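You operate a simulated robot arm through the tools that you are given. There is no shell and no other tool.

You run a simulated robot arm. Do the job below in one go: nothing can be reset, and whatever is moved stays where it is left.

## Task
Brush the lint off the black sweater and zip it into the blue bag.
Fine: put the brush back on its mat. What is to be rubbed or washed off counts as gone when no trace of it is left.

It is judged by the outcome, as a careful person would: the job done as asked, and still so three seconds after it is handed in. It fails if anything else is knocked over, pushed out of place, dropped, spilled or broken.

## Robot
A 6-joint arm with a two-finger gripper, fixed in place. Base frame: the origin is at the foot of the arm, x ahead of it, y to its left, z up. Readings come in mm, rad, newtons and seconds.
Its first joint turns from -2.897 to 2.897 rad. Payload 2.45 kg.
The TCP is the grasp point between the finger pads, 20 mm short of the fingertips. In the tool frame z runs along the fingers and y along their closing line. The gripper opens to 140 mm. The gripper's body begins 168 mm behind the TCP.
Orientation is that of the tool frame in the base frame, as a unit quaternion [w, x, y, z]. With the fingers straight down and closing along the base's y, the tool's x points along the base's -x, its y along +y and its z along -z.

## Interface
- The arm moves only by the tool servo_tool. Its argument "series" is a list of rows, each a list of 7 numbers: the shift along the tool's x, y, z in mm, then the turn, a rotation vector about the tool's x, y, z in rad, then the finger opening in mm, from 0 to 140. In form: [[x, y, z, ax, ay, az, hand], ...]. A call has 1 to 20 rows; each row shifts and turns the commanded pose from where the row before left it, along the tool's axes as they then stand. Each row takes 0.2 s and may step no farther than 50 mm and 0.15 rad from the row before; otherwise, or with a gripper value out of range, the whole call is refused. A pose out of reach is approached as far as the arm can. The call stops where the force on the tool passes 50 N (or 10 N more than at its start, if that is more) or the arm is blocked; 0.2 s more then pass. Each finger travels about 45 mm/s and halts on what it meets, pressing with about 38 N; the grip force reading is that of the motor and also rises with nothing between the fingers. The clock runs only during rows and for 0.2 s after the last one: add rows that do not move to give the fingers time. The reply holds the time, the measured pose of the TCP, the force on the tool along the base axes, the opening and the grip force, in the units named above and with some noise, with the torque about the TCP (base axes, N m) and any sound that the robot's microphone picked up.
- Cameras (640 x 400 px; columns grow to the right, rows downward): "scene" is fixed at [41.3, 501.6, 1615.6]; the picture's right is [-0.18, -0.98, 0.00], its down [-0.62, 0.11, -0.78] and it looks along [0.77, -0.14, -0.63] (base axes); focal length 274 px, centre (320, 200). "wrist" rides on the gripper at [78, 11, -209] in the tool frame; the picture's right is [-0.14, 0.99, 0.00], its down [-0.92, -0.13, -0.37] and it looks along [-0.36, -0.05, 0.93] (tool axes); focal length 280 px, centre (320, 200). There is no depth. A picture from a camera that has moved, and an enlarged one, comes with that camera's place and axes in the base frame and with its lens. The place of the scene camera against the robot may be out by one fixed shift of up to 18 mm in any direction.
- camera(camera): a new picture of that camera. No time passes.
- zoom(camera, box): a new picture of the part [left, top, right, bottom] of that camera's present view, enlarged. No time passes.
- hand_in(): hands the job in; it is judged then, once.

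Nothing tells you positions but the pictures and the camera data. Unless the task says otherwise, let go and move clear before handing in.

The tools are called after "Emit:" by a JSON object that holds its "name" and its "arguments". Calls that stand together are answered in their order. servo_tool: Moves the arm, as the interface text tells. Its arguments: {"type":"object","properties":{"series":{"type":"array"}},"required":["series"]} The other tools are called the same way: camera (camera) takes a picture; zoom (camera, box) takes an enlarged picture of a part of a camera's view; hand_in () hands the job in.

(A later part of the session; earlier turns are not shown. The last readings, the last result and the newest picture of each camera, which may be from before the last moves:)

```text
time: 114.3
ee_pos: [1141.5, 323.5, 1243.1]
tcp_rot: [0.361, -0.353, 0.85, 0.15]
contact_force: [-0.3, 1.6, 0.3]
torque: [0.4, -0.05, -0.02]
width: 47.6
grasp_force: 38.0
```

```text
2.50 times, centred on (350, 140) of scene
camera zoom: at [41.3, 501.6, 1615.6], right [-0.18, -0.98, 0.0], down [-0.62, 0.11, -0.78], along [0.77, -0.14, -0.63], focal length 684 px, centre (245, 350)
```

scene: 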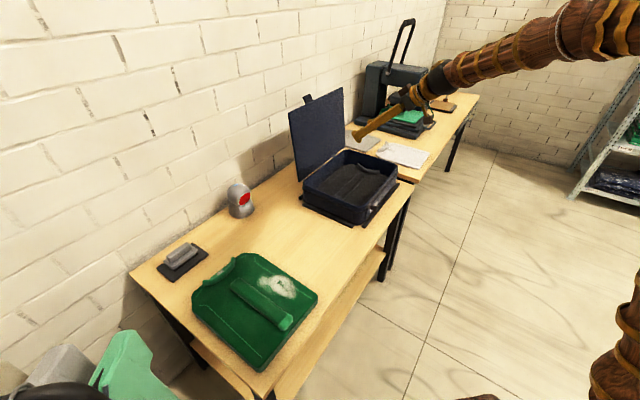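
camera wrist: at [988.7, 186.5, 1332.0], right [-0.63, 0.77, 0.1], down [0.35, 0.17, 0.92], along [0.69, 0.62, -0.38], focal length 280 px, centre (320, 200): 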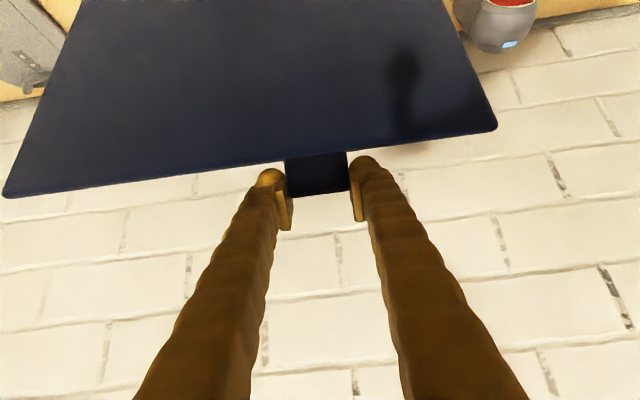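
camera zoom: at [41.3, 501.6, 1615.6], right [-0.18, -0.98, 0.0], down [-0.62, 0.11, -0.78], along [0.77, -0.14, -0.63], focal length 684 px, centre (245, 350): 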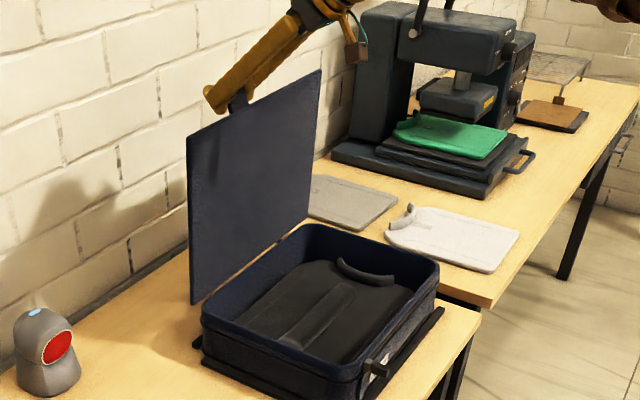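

The lid follows the tab nicely with almost no force. I'll continue the arc.

Emit:
{"name": "servo_tool", "arguments": {"series": [[8.3, 0, -8.67, 0, 0, 0, 30], [8.3, 0, -8.67, 0, 0, 0, 30], [8.91, 0, -8.01, 0, 0, 0, 30], [8.91, 0, -8.01, 0, 0, 0, 30], [9.42, 0, -7.39, 0, 0, 0, 30], [9.42, 0, -7.39, 0, 0, 0, 30], [9.93, 0, -6.76, 0, 0, 0, 30], [9.93, 0, -6.76, 0, 0, 0, 30], [10.37, 0, -5.99, 0, 0, 0, 30], [10.37, 0, -5.99, 0, 0, 0, 30], [0, 0, 0, 0, 0, 0, 30]]}}

Emit:
{"name": "camera", "arguments": {"camera": "wrist"}}

Emit:
{"name": "zoom", "arguments": {"camera": "scene", "box": [270, 60, 430, 220]}}

```text
time: 116.7
ee_pos: [1058.4, 239.6, 1227.4]
tcp_rot: [0.362, -0.352, 0.85, 0.15]
contact_force: [-0.4, 4.7, -7.1]
torque: [0.34, -0.05, -0.19]
width: 48.1
grasp_force: 38.4
```

```text
taken
camera wrist: at [905.7, 101.4, 1316.1], right [-0.63, 0.77, 0.1], down [0.35, 0.17, 0.92], along [0.69, 0.62, -0.38], focal length 280 px, centre (320, 200)
```

wrist: 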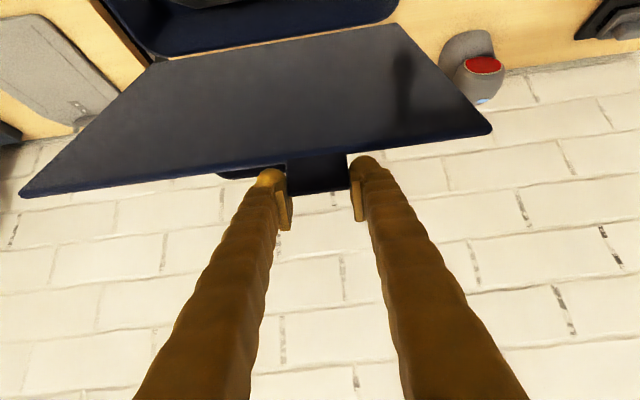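

```text
2.50 times, centred on (350, 140) of scene
camera zoom: at [41.3, 501.6, 1615.6], right [-0.18, -0.98, 0.0], down [-0.62, 0.11, -0.78], along [0.77, -0.14, -0.63], focal length 684 px, centre (245, 350)
```

zoom: 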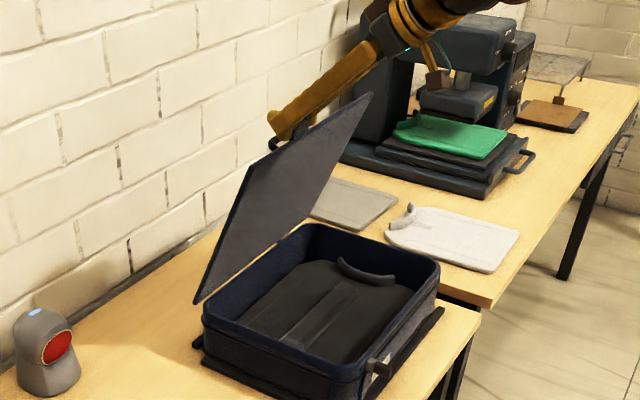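

Emit:
{"name": "servo_tool", "arguments": {"series": [[10.78, 0, -5.26, 0, 0, 0, 30], [10.78, 0, -5.26, 0, 0, 0, 30], [11.11, 0, -4.52, 0, 0, 0, 30], [11.11, 0, -4.52, 0, 0, 0, 30], [11.41, 0, -3.75, 0, 0, 0, 30], [11.41, 0, -3.75, 0, 0, 0, 30], [11.61, 0, -2.94, 0, 0, 0, 30], [11.61, 0, -2.94, 0, 0, 0, 30], [11.8, 0, -2.06, 0, 0, 0, 30], [11.8, 0, -2.06, 0, 0, 0, 30], [0, 0, 0, 0, 0, 0, 30]]}}

Emit:
{"name": "camera", "arguments": {"camera": "wrist"}}

Emit:
{"name": "zoom", "arguments": {"camera": "scene", "box": [270, 60, 430, 220]}}

```text
time: 119.1
ee_pos: [983.6, 163.4, 1169.8]
tcp_rot: [0.361, -0.352, 0.85, 0.15]
contact_force: [8.8, -0.9, -6.1]
torque: [-0.11, -0.38, -0.04]
width: 48.9
grasp_force: 38.3
```

```text
taken
camera wrist: at [831.0, 27.4, 1259.2], right [-0.63, 0.77, 0.1], down [0.35, 0.17, 0.92], along [0.69, 0.62, -0.38], focal length 280 px, centre (320, 200)
```

wrist: 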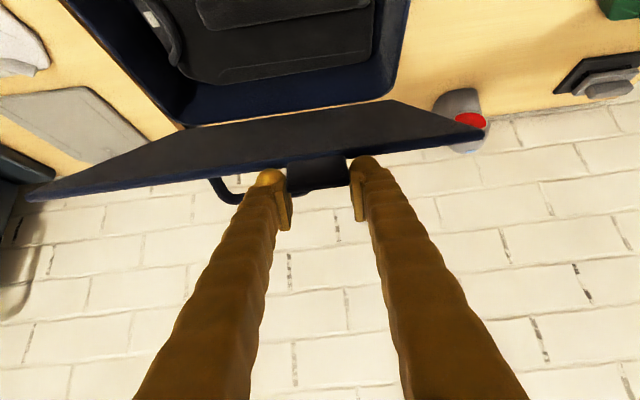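

```text
2.50 times, centred on (350, 140) of scene
camera zoom: at [41.3, 501.6, 1615.6], right [-0.18, -0.98, 0.0], down [-0.62, 0.11, -0.78], along [0.77, -0.14, -0.63], focal length 684 px, centre (245, 350)
```

zoom: 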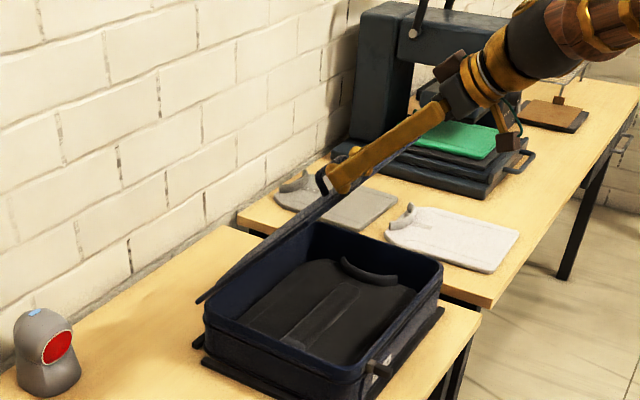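

Emit:
{"name": "servo_tool", "arguments": {"series": [[11.96, 0.5, -1.29, 0, 0.017, 0, 30], [11.96, 0.5, -1.29, 0, 0.017, 0, 30], [11.95, 0, -0.06, 0, 0.017, 0, 30], [11.95, 0, -0.06, 0, 0.017, 0, 30], [11.94, 0, 1.22, 0, 0.017, 0, 30], [11.94, 0, 1.22, 0, 0.017, 0, 30], [11.76, 0, 2.47, 0, 0.017, 0, 30], [11.76, 0, 2.47, 0, 0.017, 0, 30], [11.44, 0, 3.63, 0, 0.017, 0, 30], [11.44, 0, 3.63, 0, 0.017, 0, 30], [0, 0, 0, 0, 0, 0, 30]]}}

Emit:
{"name": "camera", "arguments": {"camera": "wrist"}}

Emit:
{"name": "zoom", "arguments": {"camera": "scene", "box": [270, 60, 430, 220]}}

```text
time: 121.5
ee_pos: [924.9, 108.8, 1083.3]
tcp_rot: [0.289, -0.363, 0.878, 0.119]
contact_force: [11.8, 2.3, -3.7]
torque: [0.56, 0.01, -0.33]
width: 48.9
grasp_force: 38.1
```

```text
taken
camera wrist: at [785.3, -16.1, 1205.2], right [-0.62, 0.78, 0.08], down [0.46, 0.28, 0.84], along [0.63, 0.56, -0.53], focal length 280 px, centre (320, 200)
```

wrist: 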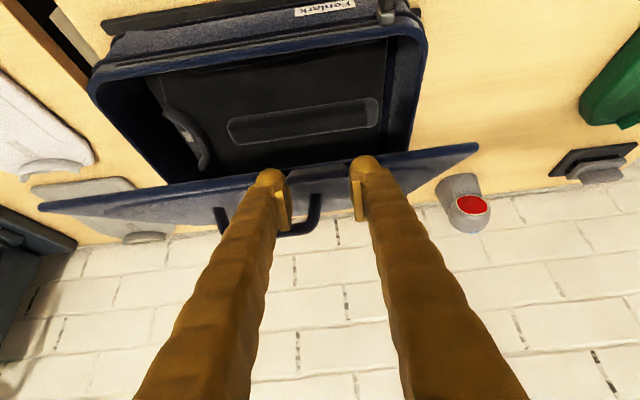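

```text
2.50 times, centred on (350, 140) of scene
camera zoom: at [41.3, 501.6, 1615.6], right [-0.18, -0.98, 0.0], down [-0.62, 0.11, -0.78], along [0.77, -0.14, -0.63], focal length 684 px, centre (245, 350)
```

zoom: 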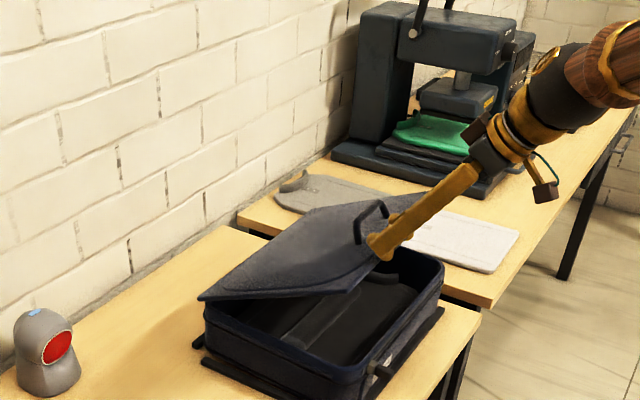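

Emit:
{"name": "servo_tool", "arguments": {"series": [[9.8, -0.8, 5.7, 0, 0.017, 0, 30], [9.8, -0.8, 5.7, 0, 0.017, 0, 30], [10.45, 0, 5.92, 0, 0.017, 0, 30], [10.45, 0, 5.92, 0, 0.017, 0, 30], [9.73, 0, 6.95, 0, 0.017, 0, 30], [9.73, 0, 6.95, 0, 0.017, 0, 30], [8.98, 0, 7.99, 0, 0.017, 0, 30], [8.98, 0, 7.99, 0, 0.017, 0, 30], [0, 0, 0, 0, 0, 0, 30]]}}

Emit:
{"name": "camera", "arguments": {"camera": "wrist"}}

Emit:
{"name": "zoom", "arguments": {"camera": "scene", "box": [270, 100, 430, 240]}}

```text
time: 123.5
ee_pos: [901.5, 82.1, 996.2]
tcp_rot: [0.228, -0.372, 0.895, 0.095]
contact_force: [6.5, 17.9, -1.6]
torque: [0.62, -0.44, -0.18]
width: 48.7
grasp_force: 38.1
```

```text
taken
camera wrist: at [773.9, -29.6, 1141.2], right [-0.62, 0.79, 0.07], down [0.54, 0.36, 0.77], along [0.58, 0.51, -0.64], focal length 280 px, centre (320, 200)
```

wrist: 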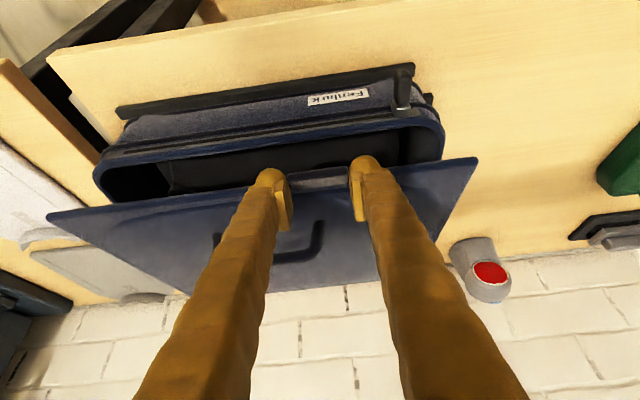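

```text
2.86 times, centred on (350, 170) of scene
camera zoom: at [41.3, 501.6, 1615.6], right [-0.18, -0.98, 0.0], down [-0.62, 0.11, -0.78], along [0.77, -0.14, -0.63], focal length 782 px, centre (234, 286)
```

zoom: 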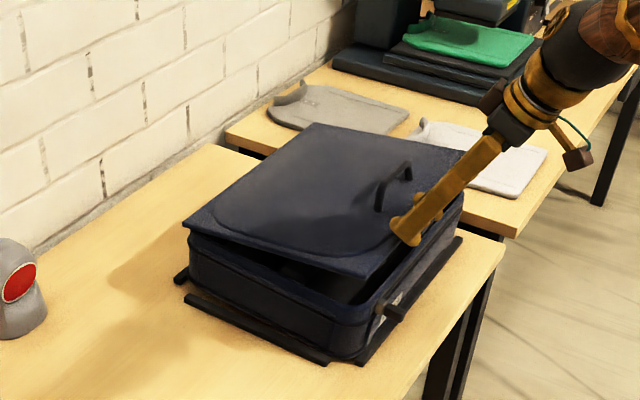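

Emit:
{"name": "servo_tool", "arguments": {"series": [[5.93, 0, 10.0, 0, 0.017, 0, 30], [5.93, 0, 10.0, 0, 0.017, 0, 30], [6.7, 0, 9.85, 0, 0.017, 0, 30], [0, 0, 0, 0, 0, 0, 30]]}}

Emit:
{"name": "camera", "arguments": {"camera": "wrist"}}

Emit:
{"name": "zoom", "arguments": {"camera": "scene", "box": [290, 140, 410, 240]}}

```text
time: 124.5
ee_pos: [898.9, 79.7, 962.4]
tcp_rot: [0.205, -0.373, 0.901, 0.086]
contact_force: [4.5, 26.3, 1.0]
torque: [0.77, -0.53, -0.23]
width: 48.6
grasp_force: 37.7
```

```text
taken
camera wrist: at [777.7, -26.1, 1115.9], right [-0.61, 0.79, 0.06], down [0.56, 0.38, 0.73], along [0.55, 0.48, -0.68], focal length 280 px, centre (320, 200)
```

wrist: 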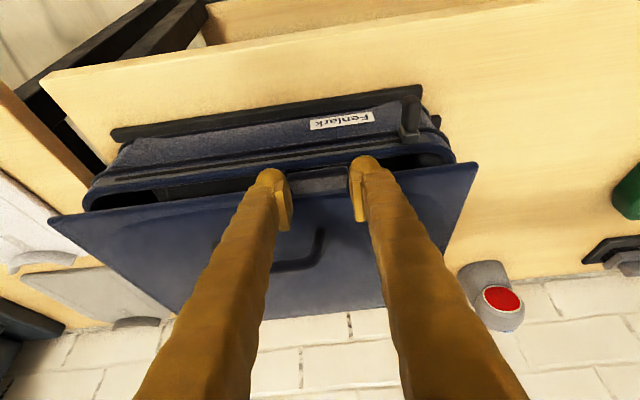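

```text
4.00 times, centred on (350, 190) of scene
camera zoom: at [41.3, 501.6, 1615.6], right [-0.18, -0.98, 0.0], down [-0.62, 0.11, -0.78], along [0.77, -0.14, -0.63], focal length 1095 px, centre (200, 240)
```

zoom: 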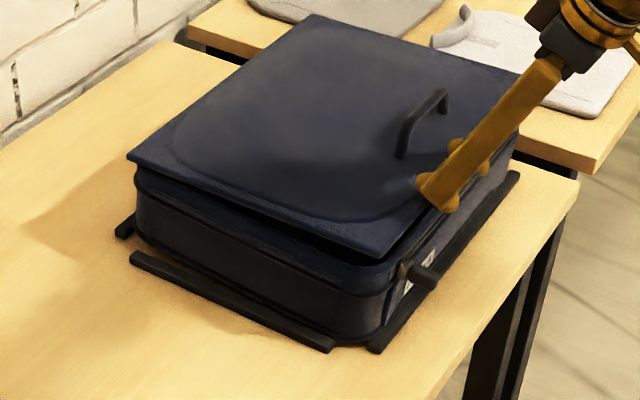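

Emit:
{"name": "servo_tool", "arguments": {"series": [[-5.4, 3, 2.6, 0, 0, 0, 30], [0, 0, 0, 0, 0, 0, 30]]}}

```text
time: 125.1
ee_pos: [902.3, 85.3, 962.1]
tcp_rot: [0.207, -0.373, 0.9, 0.084]
contact_force: [15.7, 0.2, -3.6]
torque: [-0.48, 0.33, 0.11]
width: 48.8
grasp_force: 38.0
```

Emit:
{"name": "servo_tool", "arguments": {"series": [[-2.7, -1.2, 1.3, 0, 0, 0, 30], [0, 0, 0, 0, 0, 0, 30]]}}

Emit:
{"name": "servo_tool", "arguments": {"series": [[3.0, 0, 6.0, 0, 0.01, 0, 30], [3.0, 0, 6.0, 0, 0.01, 0, 30], [0, 0, 0, 0, 0, 0, 30]]}}

```text
time: 125.7
ee_pos: [905.2, 88.1, 961.4]
tcp_rot: [0.206, -0.373, 0.901, 0.085]
contact_force: [-6.5, 2.2, -0.3]
torque: [0.12, 0.17, 0.14]
width: 48.9
grasp_force: 38.0
```

```text
time: 126.5
ee_pos: [904.4, 86.8, 948.7]
tcp_rot: [0.198, -0.373, 0.903, 0.082]
contact_force: [-3.4, -7.4, -0.9]
torque: [-0.04, 0.04, -0.27]
width: 48.7
grasp_force: 38.5
```

Emit:
{"name": "servo_tool", "arguments": {"series": [[3.4, 0, 5.0, 0, 0.01, 0, 30], [3.4, 0, 5.0, 0, 0.01, 0, 30], [0, 0, 0, 0, 0, 0, 30]]}}

Emit:
{"name": "servo_tool", "arguments": {"series": [[2.6, 0, 4.0, 0, 0.01, 0, 30], [2.0, 0, 3.0, 0, 0.01, 0, 30], [0, 0, 0, 0, 0, 0, 30]]}}

Emit:
{"name": "zoom", "arguments": {"camera": "scene", "box": [290, 140, 410, 240]}}

Emit:
{"name": "camera", "arguments": {"camera": "wrist"}}

```text
time: 127.3
ee_pos: [903.2, 86.6, 937.5]
tcp_rot: [0.189, -0.375, 0.904, 0.077]
contact_force: [9.4, 4.7, 3.4]
torque: [-0.04, -0.22, 0.09]
width: 49.0
grasp_force: 38.0
```

```text
time: 127.9
ee_pos: [903.6, 87.5, 934.2]
tcp_rot: [0.185, -0.375, 0.905, 0.074]
contact_force: [-17.4, 0.5, 23.8]
torque: [0.31, 0.09, 0.08]
width: 48.8
grasp_force: 37.8
stopped in row 2: the force on the tool passed its limit at 54 N (the readings are from after the stop); the commanded pose is now the measured one
```

```text
4.00 times, centred on (350, 190) of scene
camera zoom: at [41.3, 501.6, 1615.6], right [-0.18, -0.98, 0.0], down [-0.62, 0.11, -0.78], along [0.77, -0.14, -0.63], focal length 1095 px, centre (200, 240)
```

zoom: 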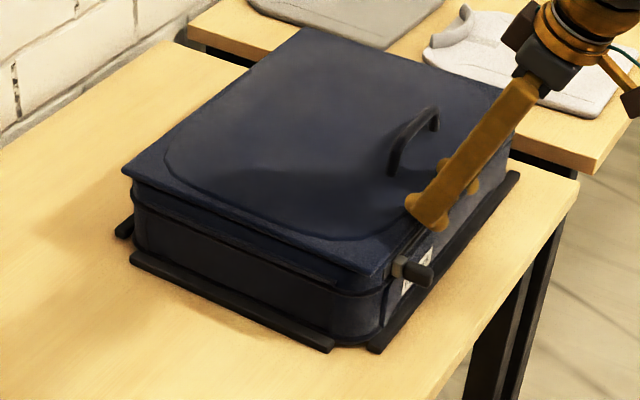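

```text
taken
camera wrist: at [787.2, -14.0, 1096.7], right [-0.61, 0.79, 0.05], down [0.59, 0.41, 0.7], along [0.53, 0.46, -0.71], focal length 280 px, centre (320, 200)
```

wrist: 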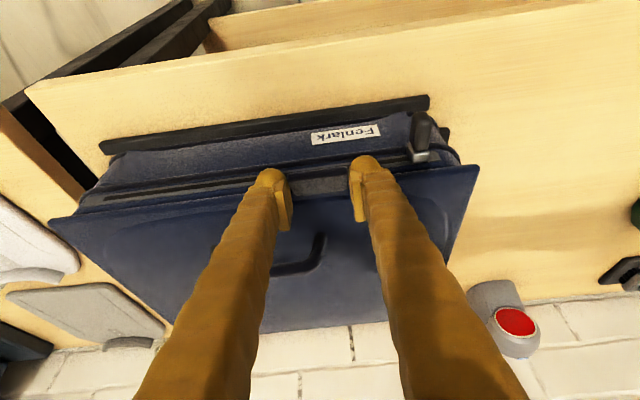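

Emit:
{"name": "zoom", "arguments": {"camera": "scene", "box": [315, 180, 385, 230]}}

Emit:
{"name": "zoom", "arguments": {"camera": "wrist", "box": [60, 80, 300, 230]}}

Emit:
{"name": "zoom", "arguments": {"camera": "wrist", "box": [280, 80, 490, 230]}}

```text
8.00 times, centred on (350, 205) of scene
camera zoom: at [41.3, 501.6, 1615.6], right [-0.18, -0.98, 0.0], down [-0.62, 0.11, -0.78], along [0.77, -0.14, -0.63], focal length 2189 px, centre (80, 160)
```

zoom: 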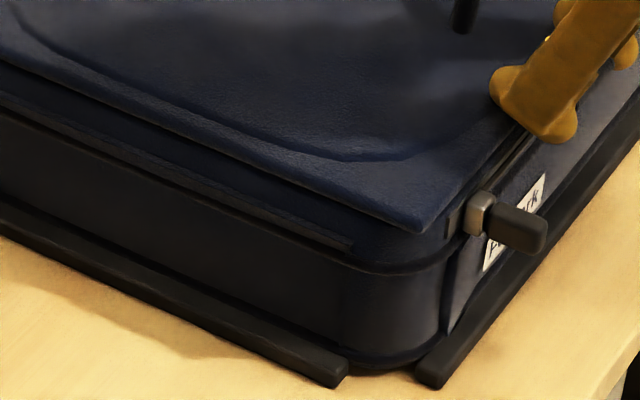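

```text
2.67 times, centred on (180, 155) of wrist
camera zoom: at [787.2, -14.0, 1096.7], right [-0.61, 0.79, 0.05], down [0.59, 0.41, 0.7], along [0.53, 0.46, -0.71], focal length 748 px, centre (693, 320)
```

zoom: 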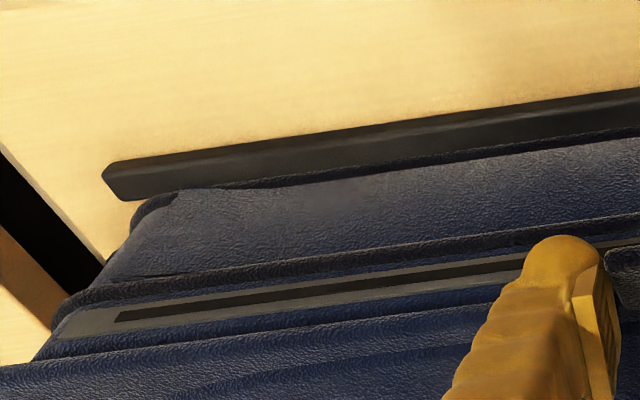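

```text
2.67 times, centred on (385, 155) of wrist
camera zoom: at [787.2, -14.0, 1096.7], right [-0.61, 0.79, 0.05], down [0.59, 0.41, 0.7], along [0.53, 0.46, -0.71], focal length 748 px, centre (147, 320)
```

zoom: 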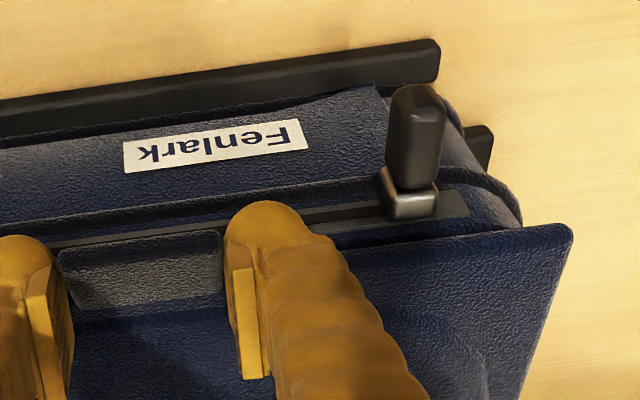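

The lid has come down onto the rim; the front corner measures z≈905–909, which matches closed. I'll relieve the push, release the tab and back off to look.

Emit:
{"name": "servo_tool", "arguments": {"series": [[-0.8, 0, -1.8, 0, 0, 0, 35], [0, 0, 0, 0, 0, 0, 50], [0, 0, 0, 0, 0, 0, 65], [0, 0, 0, 0, 0, 0, 75], [0, 0, 0, 0, 0, 0, 75], [0, 0, -15, 0, 0, 0, 75], [0, 0, -30, 0, 0, 0, 75], [0, 0, -40, 0, 0, 0, 75], [0, 0, -40, 0, 0, 0, 75], [0, 0, 0, 0, 0, 0, 75]]}}

Emit:
{"name": "camera", "arguments": {"camera": "wrist"}}

Emit:
{"name": "zoom", "arguments": {"camera": "scene", "box": [280, 130, 420, 240]}}

```text
time: 130.1
ee_pos: [868.5, 50.9, 1049.9]
tcp_rot: [0.184, -0.376, 0.905, 0.075]
contact_force: [0.1, -0.5, 0.2]
torque: [0.0, -0.01, -0.01]
width: 75.1
grasp_force: 0.1
```

```text
taken
camera wrist: at [752.1, -48.8, 1211.9], right [-0.61, 0.79, 0.05], down [0.59, 0.41, 0.7], along [0.53, 0.46, -0.71], focal length 280 px, centre (320, 200)
```

wrist: 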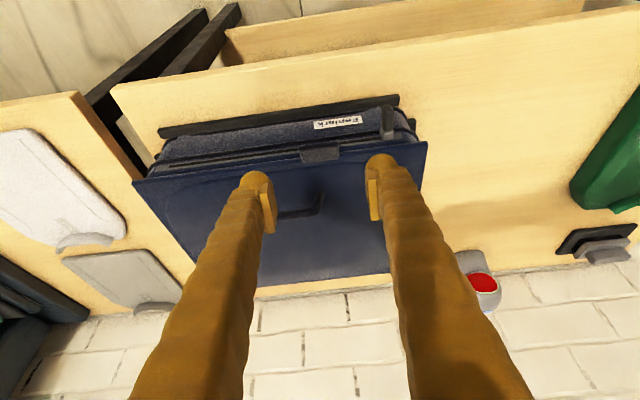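

```text
3.64 times, centred on (350, 185) of scene
camera zoom: at [41.3, 501.6, 1615.6], right [-0.18, -0.98, 0.0], down [-0.62, 0.11, -0.78], along [0.77, -0.14, -0.63], focal length 995 px, centre (211, 254)
```

zoom: 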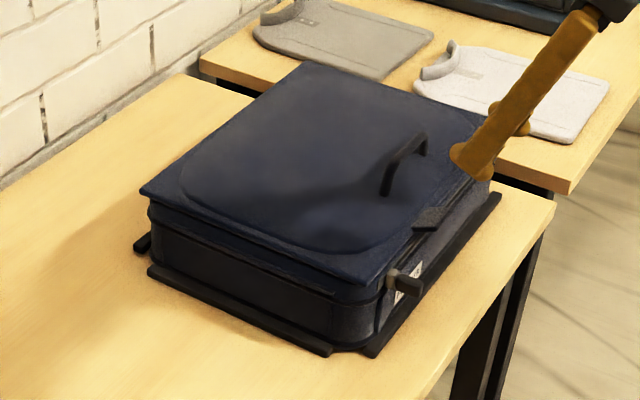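

The lid is closed. The zipper slider sits at the right end of the front track (t≈−490) and must travel to the left end (t≈−790), passing under the lid's tab. I'll straighten the tool and look straight at the front edge.

Emit:
{"name": "servo_tool", "arguments": {"series": [[12, 8, -12, 0, 0.1, 0, 75], [12, 8, -12, 0, 0.1, 0, 75], [12, 8, -12, 0, 0.1, 0, 75], [12, 8, -12, 0, 0.1, 0, 75], [0, 0, 0, 0, 0, 0, 75]]}}

Emit:
{"name": "camera", "arguments": {"camera": "wrist"}}

Emit:
{"name": "zoom", "arguments": {"camera": "wrist", "box": [180, 100, 460, 280]}}

```text
time: 131.3
ee_pos: [805.2, 33.9, 1084.9]
tcp_rot: [-0.001, -0.383, 0.924, -0.002]
contact_force: [-0.4, -1.0, -0.2]
torque: [0.01, -0.01, 0.02]
width: 75.2
grasp_force: 0.1
```

```text
taken
camera wrist: at [742.1, -13.1, 1293.7], right [-0.6, 0.8, 0.0], down [0.74, 0.56, 0.37], along [0.3, 0.22, -0.93], focal length 280 px, centre (320, 200)
```

wrist: 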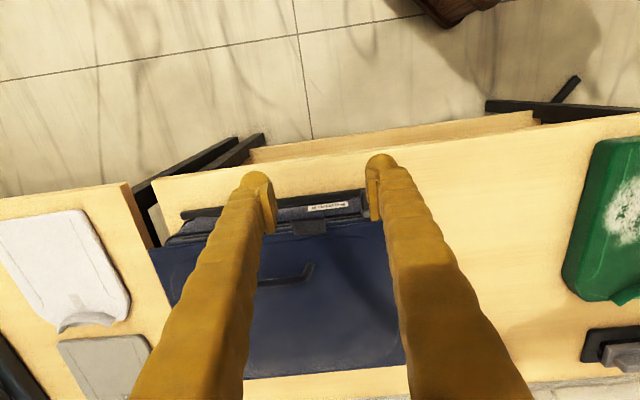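

```text
2.22 times, centred on (320, 190) of wrist
camera zoom: at [742.1, -13.1, 1293.7], right [-0.6, 0.8, 0.0], down [0.74, 0.56, 0.37], along [0.3, 0.22, -0.93], focal length 623 px, centre (320, 222)
```

zoom: 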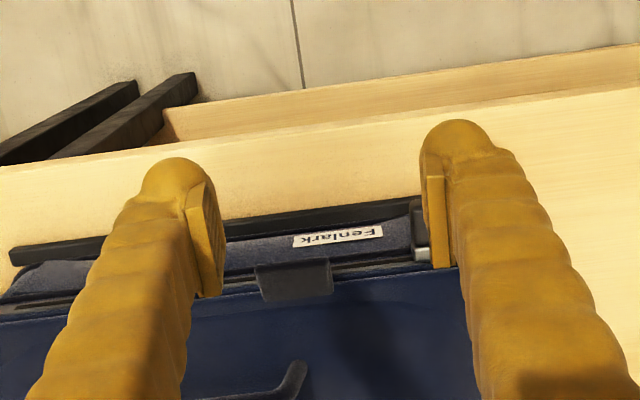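

Emit:
{"name": "servo_tool", "arguments": {"series": [[0, 20, 0, 0, 0, 0, 110], [0, 0, 0, 0, 0, 0, 140], [0, 0, 0, 0, 0, 0, 140], [0, 0, 0, 0, 0, 0, 140]]}}

Emit:
{"name": "zoom", "arguments": {"camera": "wrist", "box": [220, 150, 420, 270]}}

Emit:
{"name": "zoom", "arguments": {"camera": "scene", "box": [340, 160, 420, 220]}}

```text
time: 132.3
ee_pos: [790.5, 48.4, 1085.7]
tcp_rot: [0.001, -0.382, 0.924, -0.001]
contact_force: [-0.3, 0.2, -0.3]
torque: [0.0, 0.0, 0.0]
width: 140.0
grasp_force: 0.1
```

```text
3.20 times, centred on (320, 210) of wrist
camera zoom: at [727.8, 1.3, 1294.5], right [-0.6, 0.8, 0.0], down [0.74, 0.56, 0.37], along [0.3, 0.22, -0.93], focal length 897 px, centre (320, 168)
```

zoom: 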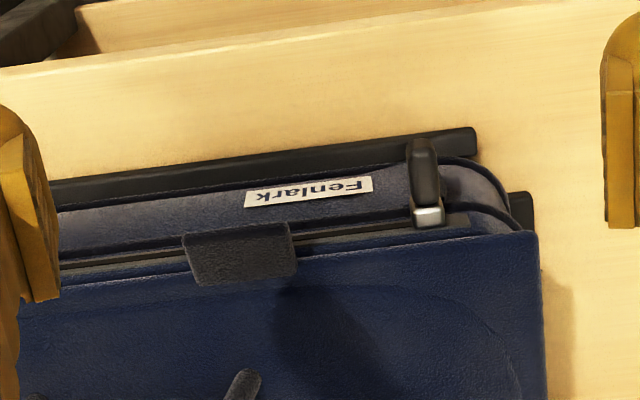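

```text
6.67 times, centred on (380, 190) of scene
camera zoom: at [41.3, 501.6, 1615.6], right [-0.18, -0.98, 0.0], down [-0.62, 0.11, -0.78], along [0.77, -0.14, -0.63], focal length 1824 px, centre (-80, 267)
```

zoom: 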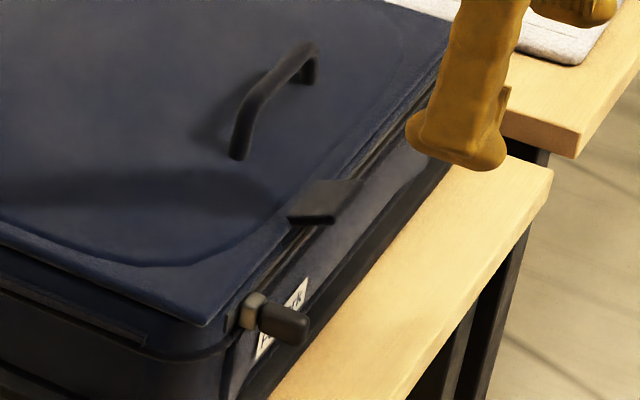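

Emit:
{"name": "servo_tool", "arguments": {"series": [[-23.6, 12.6, 28, 0, 0, 0, 120], [-23.6, 12.6, 28, 0, 0, 0, 90], [-23.6, 12.6, 28, 0, 0, 0, 70], [0, 0, 0, 0, 0, 0, 70], [0, 0, 0, 0, 0, 0, 70]]}}

Emit:
{"name": "camera", "arguments": {"camera": "wrist"}}

Emit:
{"name": "zoom", "arguments": {"camera": "wrist", "box": [220, 150, 420, 270]}}

Emit:
{"name": "zoom", "arguments": {"camera": "scene", "box": [330, 140, 430, 220]}}

```text
time: 133.5
ee_pos: [815.0, 126.6, 1001.1]
tcp_rot: [0.001, -0.383, 0.924, -0.002]
contact_force: [0.4, -0.2, 0.1]
torque: [0.02, 0.01, -0.03]
width: 69.7
grasp_force: 0.1
```

```text
taken
camera wrist: at [749.9, 78.9, 1209.4], right [-0.6, 0.8, 0.0], down [0.74, 0.56, 0.37], along [0.3, 0.22, -0.93], focal length 280 px, centre (320, 200)
```

wrist: 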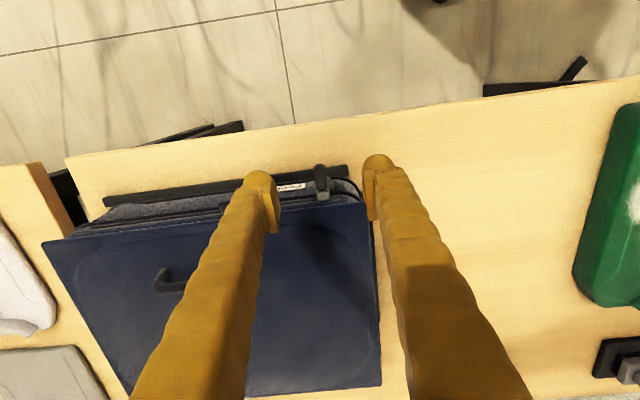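

```text
3.20 times, centred on (320, 210) of wrist
camera zoom: at [749.9, 78.9, 1209.4], right [-0.6, 0.8, 0.0], down [0.74, 0.56, 0.37], along [0.3, 0.22, -0.93], focal length 897 px, centre (320, 168)
```

zoom: 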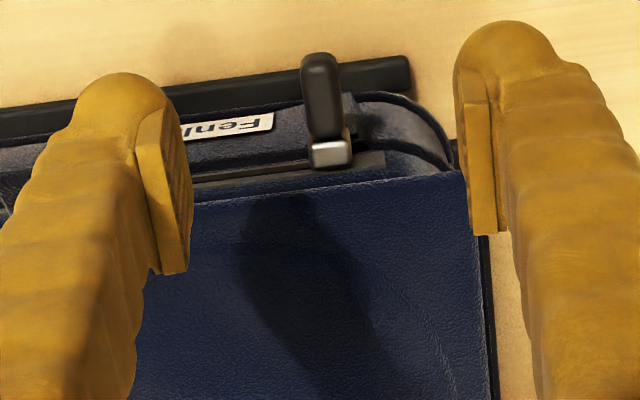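

```text
5.00 times, centred on (380, 180) of scene
camera zoom: at [41.3, 501.6, 1615.6], right [-0.18, -0.98, 0.0], down [-0.62, 0.11, -0.78], along [0.77, -0.14, -0.63], focal length 1368 px, centre (20, 300)
```

zoom: 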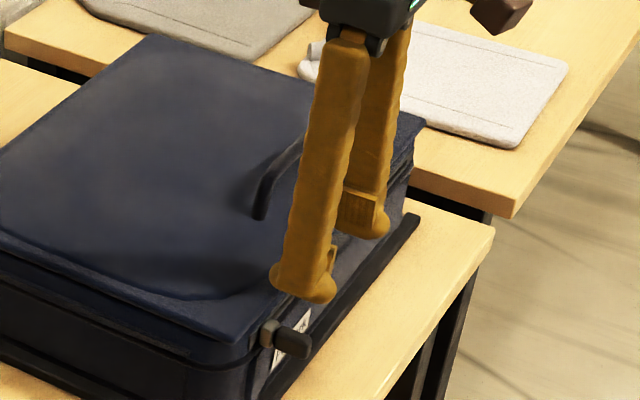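

Emit:
{"name": "servo_tool", "arguments": {"series": [[0.4, 0.2, 30, 0, 0, 0, 70], [0.4, 0.2, 30, 0, 0, 0, 70], [0.4, 0.1, 30, 0, 0, 0, 60], [0, 0, 10, 0, 0, 0, 50], [0, 0, 0, 0, 0, 0, 50]]}}

Emit:
{"name": "camera", "arguments": {"camera": "wrist"}}

Emit:
{"name": "zoom", "arguments": {"camera": "scene", "box": [340, 165, 410, 215]}}

```text
time: 134.7
ee_pos: [814.3, 122.7, 900.4]
tcp_rot: [0.0, -0.383, 0.924, -0.002]
contact_force: [-0.1, -0.6, -0.6]
torque: [0.02, 0.0, -0.02]
width: 50.2
grasp_force: 0.2
```

```text
taken
camera wrist: at [751.1, 76.1, 1109.2], right [-0.6, 0.8, 0.0], down [0.74, 0.56, 0.37], along [0.3, 0.22, -0.93], focal length 280 px, centre (320, 200)
```

wrist: 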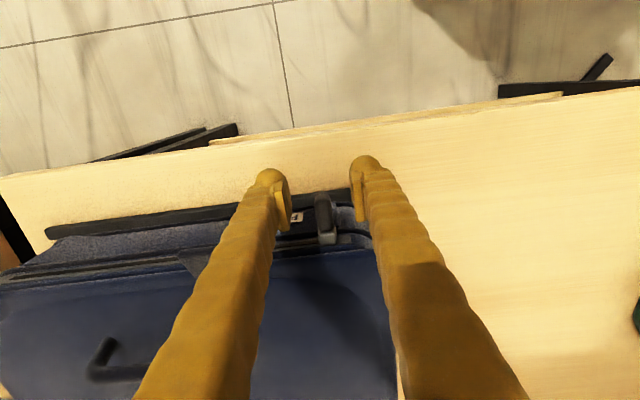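

```text
8.00 times, centred on (375, 190) of scene
camera zoom: at [41.3, 501.6, 1615.6], right [-0.18, -0.98, 0.0], down [-0.62, 0.11, -0.78], along [0.77, -0.14, -0.63], focal length 2189 px, centre (-120, 280)
```

zoom: 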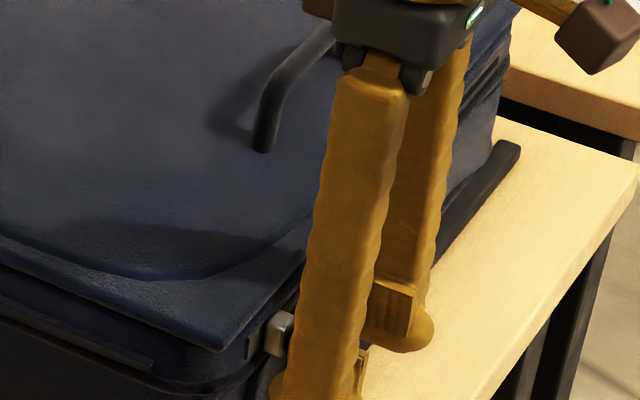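

Emit:
{"name": "servo_tool", "arguments": {"series": [[-1.5, 1.5, 0, 0, 0, 0, 50], [0, 0, 0, 0, 0, 0, 35], [0, 0, 0, 0, 0, 0, 20], [0, 0, 0, 0, 0, 0, 5], [0, 0, 0, 0, 0, 0, 5], [0, 0, 0, 0, 0, 0, 5]]}}

Emit:
{"name": "camera", "arguments": {"camera": "wrist"}}

Emit:
{"name": "zoom", "arguments": {"camera": "scene", "box": [340, 165, 410, 215]}}

```text
time: 136.1
ee_pos: [814.6, 126.4, 898.9]
tcp_rot: [0.0, -0.382, 0.924, -0.002]
contact_force: [3.7, -1.6, -0.1]
torque: [-0.01, -0.04, -0.06]
width: 12.7
grasp_force: 37.8
```

```text
taken
camera wrist: at [751.0, 78.2, 1108.9], right [-0.6, 0.8, 0.0], down [0.74, 0.56, 0.37], along [0.3, 0.22, -0.93], focal length 280 px, centre (320, 200)
```

wrist: 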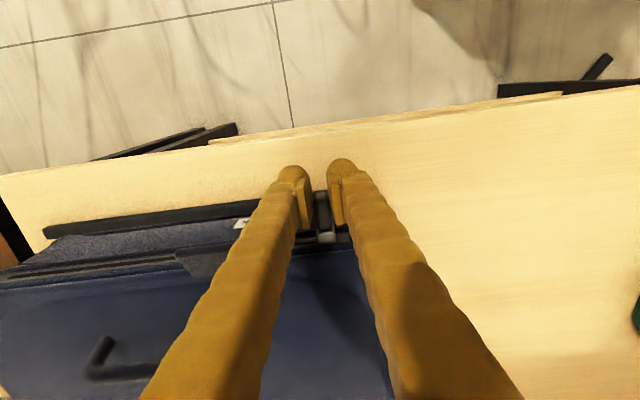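

```text
8.00 times, centred on (375, 190) of scene
camera zoom: at [41.3, 501.6, 1615.6], right [-0.18, -0.98, 0.0], down [-0.62, 0.11, -0.78], along [0.77, -0.14, -0.63], focal length 2189 px, centre (-120, 280)
```

zoom: 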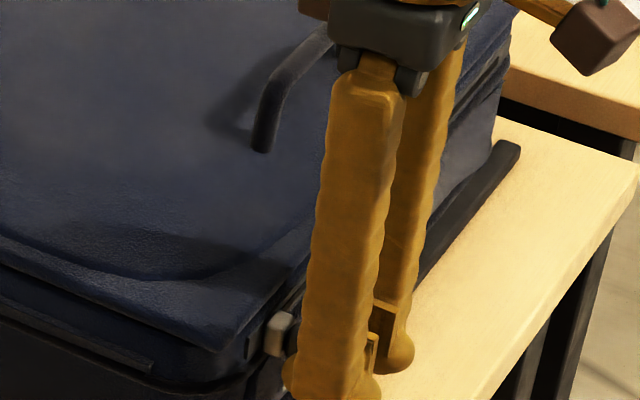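

The zipper pull is gripped. I'll start pulling it along the track in small steps while watching the forces.

Emit:
{"name": "servo_tool", "arguments": {"series": [[0, -8, 0, 0, 0, 0, 5], [0, -8, 0, 0, 0, 0, 5], [0, -8, 0, 0, 0, 0, 5], [0, 0, 0, 0, 0, 0, 5]]}}

Emit:
{"name": "camera", "arguments": {"camera": "wrist"}}

Emit:
{"name": "zoom", "arguments": {"camera": "scene", "box": [330, 150, 420, 220]}}

```text
time: 137.1
ee_pos: [831.5, 108.8, 900.1]
tcp_rot: [0.001, -0.383, 0.924, -0.001]
contact_force: [0.7, 0.9, 0.1]
torque: [-0.63, 0.6, -0.03]
width: 12.5
grasp_force: 37.9
```

```text
taken
camera wrist: at [767.8, 61.3, 1109.7], right [-0.6, 0.8, 0.0], down [0.74, 0.56, 0.37], along [0.3, 0.22, -0.93], focal length 280 px, centre (320, 200)
```

wrist: 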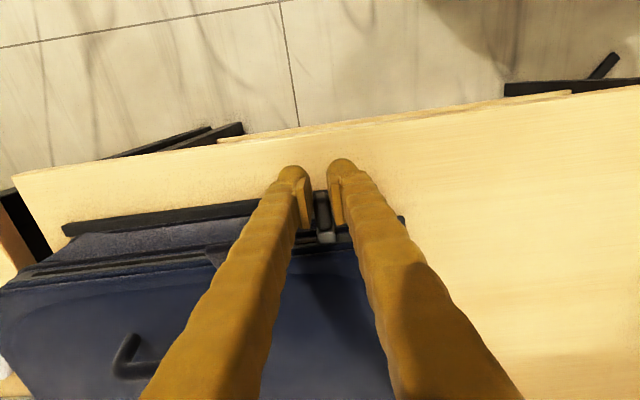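

```text
5.71 times, centred on (375, 185) of scene
camera zoom: at [41.3, 501.6, 1615.6], right [-0.18, -0.98, 0.0], down [-0.62, 0.11, -0.78], along [0.77, -0.14, -0.63], focal length 1564 px, centre (6, 286)
```

zoom: 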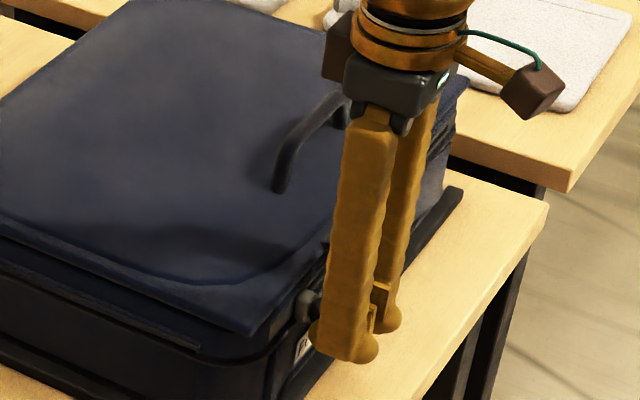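

Emit:
{"name": "servo_tool", "arguments": {"series": [[0, -8, 0, 0, 0, 0, 5], [0, -8, 0, 0, 0, 0, 5], [0, 0, 0, 0, 0, 0, 5]]}}

Emit:
{"name": "camera", "arguments": {"camera": "wrist"}}

Emit:
{"name": "zoom", "arguments": {"camera": "scene", "box": [340, 160, 410, 215]}}

Emit:
{"name": "zoom", "arguments": {"camera": "wrist", "box": [170, 150, 370, 290]}}

```text
time: 137.9
ee_pos: [842.3, 98.2, 901.4]
tcp_rot: [0.0, -0.382, 0.924, -0.001]
contact_force: [-2.6, -0.8, 0.1]
torque: [-0.02, 0.01, -0.04]
width: 12.5
grasp_force: 38.2
```

```text
taken
camera wrist: at [779.2, 50.2, 1110.1], right [-0.6, 0.8, 0.0], down [0.74, 0.56, 0.37], along [0.3, 0.22, -0.93], focal length 280 px, centre (320, 200)
```

wrist: 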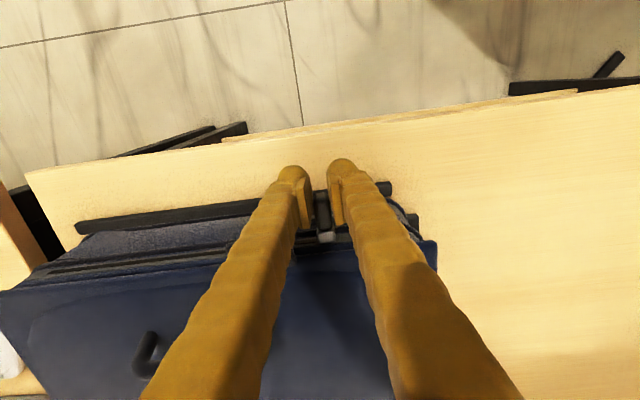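

```text
7.27 times, centred on (375, 188) of scene
camera zoom: at [41.3, 501.6, 1615.6], right [-0.18, -0.98, 0.0], down [-0.62, 0.11, -0.78], along [0.77, -0.14, -0.63], focal length 1990 px, centre (-80, 291)
```

zoom: 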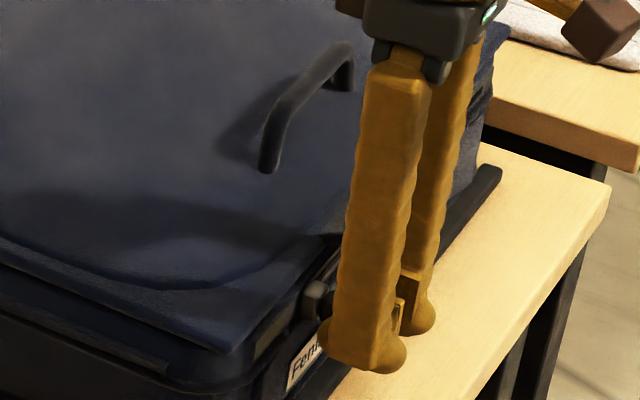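

```text
2.86 times, centred on (270, 220) of wrist
camera zoom: at [779.2, 50.2, 1110.1], right [-0.6, 0.8, 0.0], down [0.74, 0.56, 0.37], along [0.3, 0.22, -0.93], focal length 801 px, centre (463, 143)
```

zoom: 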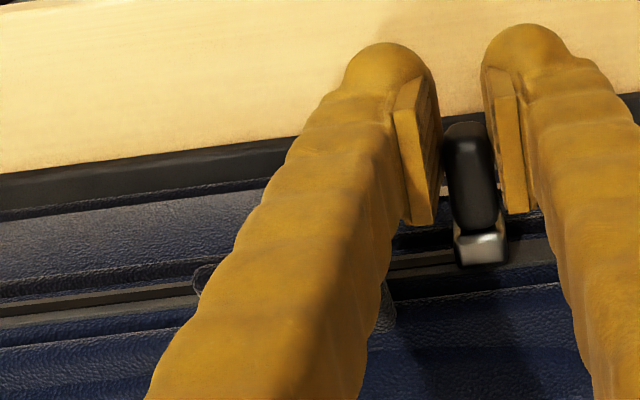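

Emit:
{"name": "servo_tool", "arguments": {"series": [[0, -7, 0, 0, 0, 0, 5], [0, -7, 0, 0, 0, 0, 5], [0, 0, 0, 0, 0, 0, 5]]}}

Emit:
{"name": "servo_tool", "arguments": {"series": [[0, -7, 0, 0, 0, 0, 5], [0, -7, 0, 0, 0, 0, 5], [0, 0, 0, 0, 0, 0, 5]]}}

Emit:
{"name": "zoom", "arguments": {"camera": "scene", "box": [340, 160, 410, 215]}}

Emit:
{"name": "zoom", "arguments": {"camera": "wrist", "box": [170, 150, 370, 290]}}

```text
time: 138.7
ee_pos: [852.7, 86.3, 901.4]
tcp_rot: [0.0, -0.382, 0.924, -0.001]
contact_force: [0.6, 1.1, -0.2]
torque: [-0.12, 0.08, 0.0]
width: 12.5
grasp_force: 37.7
```

```text
time: 139.5
ee_pos: [861.7, 78.0, 900.0]
tcp_rot: [0.0, -0.383, 0.924, -0.002]
contact_force: [-1.8, -3.0, -0.1]
torque: [0.18, -0.18, -0.02]
width: 12.5
grasp_force: 38.6
```

```text
7.27 times, centred on (375, 188) of scene
camera zoom: at [41.3, 501.6, 1615.6], right [-0.18, -0.98, 0.0], down [-0.62, 0.11, -0.78], along [0.77, -0.14, -0.63], focal length 1990 px, centre (-80, 291)
```

zoom: 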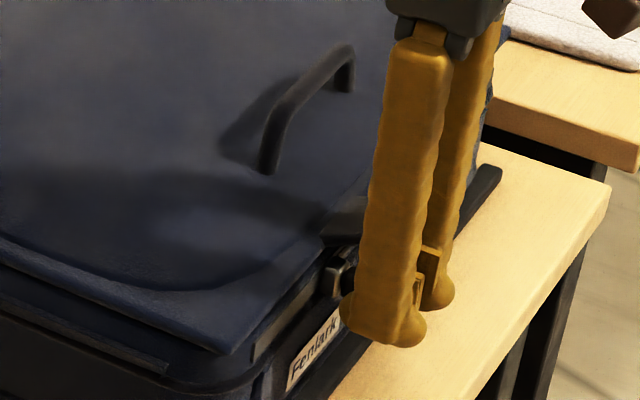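

```text
2.86 times, centred on (270, 220) of wrist
camera zoom: at [798.8, 30.6, 1109.5], right [-0.6, 0.8, 0.0], down [0.74, 0.56, 0.37], along [0.3, 0.22, -0.93], focal length 801 px, centre (463, 143)
```

zoom: 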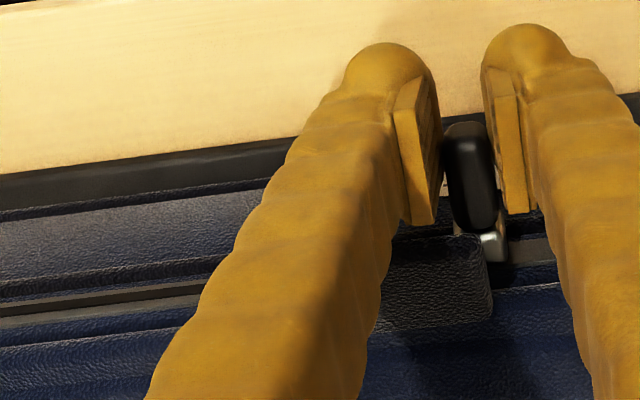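

It slides freely and passes under the tab without contact. I'll keep pulling along the track.

Emit:
{"name": "servo_tool", "arguments": {"series": [[0, -10, 0, 0, 0, 0, 5], [0, -10, 0, 0, 0, 0, 5], [0, -10, 0, 0, 0, 0, 5], [0, -10, 0, 0, 0, 0, 5], [0, -10, 0, 0, 0, 0, 5], [0, -10, 0, 0, 0, 0, 5], [0, 0, 0, 0, 0, 0, 5]]}}

Emit:
{"name": "zoom", "arguments": {"camera": "scene", "box": [330, 130, 430, 215]}}

Emit:
{"name": "camera", "arguments": {"camera": "wrist"}}

```text
time: 141.1
ee_pos: [904.9, 35.8, 902.3]
tcp_rot: [0.0, -0.382, 0.924, -0.003]
contact_force: [3.3, 3.1, -0.8]
torque: [-0.38, 0.42, 0.03]
width: 12.5
grasp_force: 38.7
```

```text
4.71 times, centred on (380, 172) of scene
camera zoom: at [41.3, 501.6, 1615.6], right [-0.18, -0.98, 0.0], down [-0.62, 0.11, -0.78], along [0.77, -0.14, -0.63], focal length 1288 px, centre (38, 329)
```

zoom: 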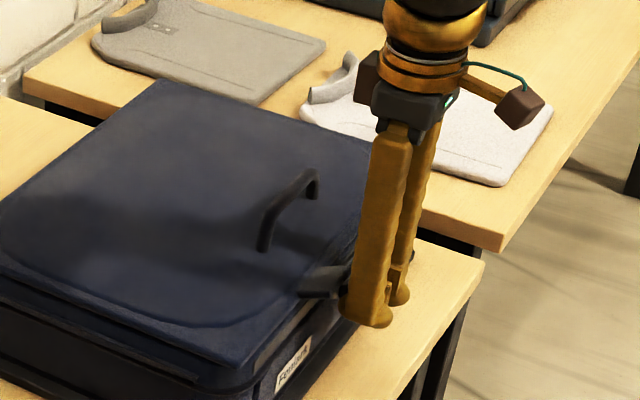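

```text
taken
camera wrist: at [841.3, -11.6, 1111.0], right [-0.6, 0.8, 0.0], down [0.74, 0.56, 0.37], along [0.3, 0.22, -0.93], focal length 280 px, centre (320, 200)
```

wrist: 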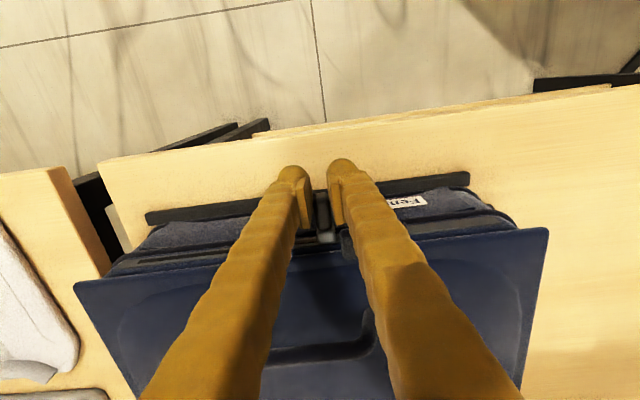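

Emit:
{"name": "servo_tool", "arguments": {"series": [[0, -12, 0, 0, 0, 0, 5], [0, -12, 0, 0, 0, 0, 5], [0, -12, 0, 0, 0, 0, 5], [0, -12, 0, 0, 0, 0, 5], [0, -12, 0, 0, 0, 0, 5], [0, -12, 0, 0, 0, 0, 5], [0, -12, 0, 0, 0, 0, 5], [0, -12, 0, 0, 0, 0, 5], [0, -12, 0, 0, 0, 0, 5], [0, -12, 0, 0, 0, 0, 5], [0, 0, 0, 0, 0, 0, 5]]}}

Emit:
{"name": "zoom", "arguments": {"camera": "scene", "box": [330, 130, 430, 215]}}

Emit:
{"name": "camera", "arguments": {"camera": "wrist"}}

```text
time: 143.5
ee_pos: [989.5, -47.0, 899.2]
tcp_rot: [0.001, -0.383, 0.924, -0.002]
contact_force: [0.9, 1.0, 0.4]
torque: [-0.12, 0.08, 0.02]
width: 12.4
grasp_force: 38.3
```

```text
4.71 times, centred on (380, 172) of scene
camera zoom: at [41.3, 501.6, 1615.6], right [-0.18, -0.98, 0.0], down [-0.62, 0.11, -0.78], along [0.77, -0.14, -0.63], focal length 1288 px, centre (38, 329)
```

zoom: 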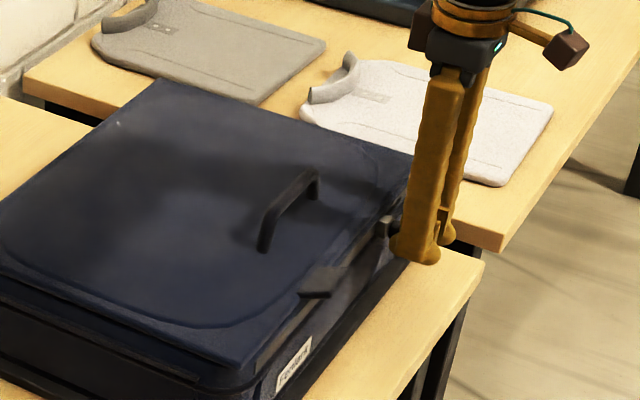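

```text
taken
camera wrist: at [926.2, -95.0, 1109.3], right [-0.6, 0.8, 0.0], down [0.74, 0.56, 0.37], along [0.3, 0.22, -0.93], focal length 280 px, centre (320, 200)
```

wrist: 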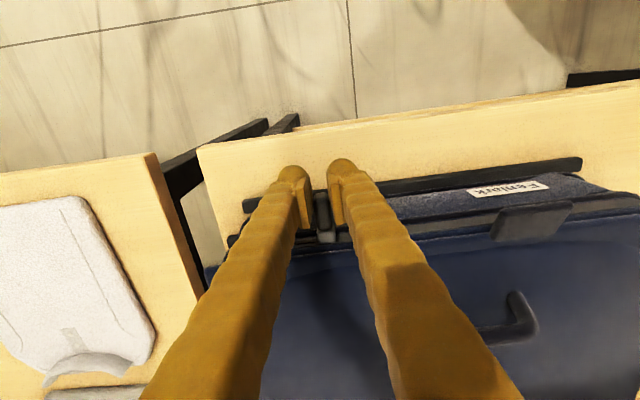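

Emit:
{"name": "servo_tool", "arguments": {"series": [[0, -8, 0, 0, 0, 0, 5], [0, -8, 0, 0, 0, 0, 5], [0, -8, 0, 0, 0, 0, 5], [0, -8, 0, 0, 0, 0, 5], [0, -5, 0, 0, 0, 0, 5], [0, 0, 0, 0, 0, 0, 5]]}}

Emit:
{"name": "servo_tool", "arguments": {"series": [[0, -3, 0, 0, 0, 0, 5], [0, -3, 0, 0, 0, 0, 5], [0, 0, 0, 0, 0, 0, 5]]}}

Emit:
{"name": "servo_tool", "arguments": {"series": [[0, -3, 0, 0, 0, 0, 5], [0, -3, 0, 0, 0, 0, 5], [0, 0, 0, 0, 0, 0, 5]]}}

Emit:
{"name": "zoom", "arguments": {"camera": "scene", "box": [330, 130, 430, 215]}}

Emit:
{"name": "camera", "arguments": {"camera": "wrist"}}

```text
time: 144.9
ee_pos: [1015.5, -75.1, 900.3]
tcp_rot: [0.001, -0.382, 0.924, -0.002]
contact_force: [-0.2, 0.3, 0.2]
torque: [-0.32, 0.32, 0.0]
width: 12.6
grasp_force: 38.0
```

```text
time: 145.7
ee_pos: [1020.5, -79.2, 901.8]
tcp_rot: [0.0, -0.382, 0.924, -0.002]
contact_force: [0.8, -0.7, 0.7]
torque: [0.08, -0.07, -0.01]
width: 12.5
grasp_force: 38.2
```

```text
time: 146.5
ee_pos: [1024.5, -83.9, 901.7]
tcp_rot: [0.0, -0.382, 0.924, -0.001]
contact_force: [-0.8, -0.2, 0.0]
torque: [0.02, -0.03, -0.02]
width: 12.5
grasp_force: 38.6
```

```text
4.71 times, centred on (380, 172) of scene
camera zoom: at [41.3, 501.6, 1615.6], right [-0.18, -0.98, 0.0], down [-0.62, 0.11, -0.78], along [0.77, -0.14, -0.63], focal length 1288 px, centre (38, 329)
```

zoom: 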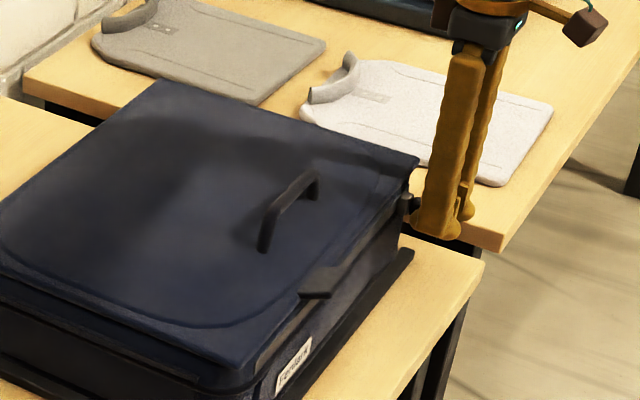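

```text
taken
camera wrist: at [960.8, -130.9, 1109.9], right [-0.6, 0.8, 0.0], down [0.74, 0.56, 0.37], along [0.3, 0.22, -0.93], focal length 280 px, centre (320, 200)
```

wrist: 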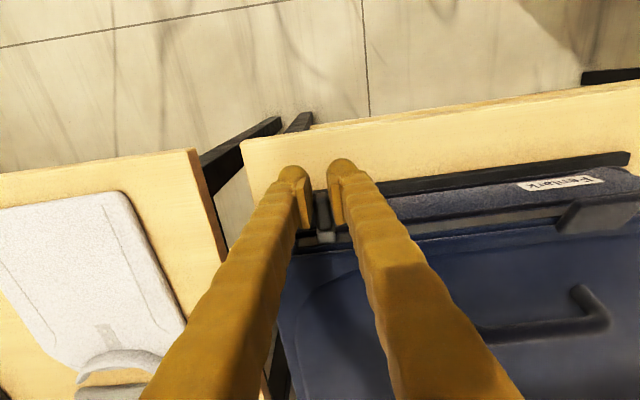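

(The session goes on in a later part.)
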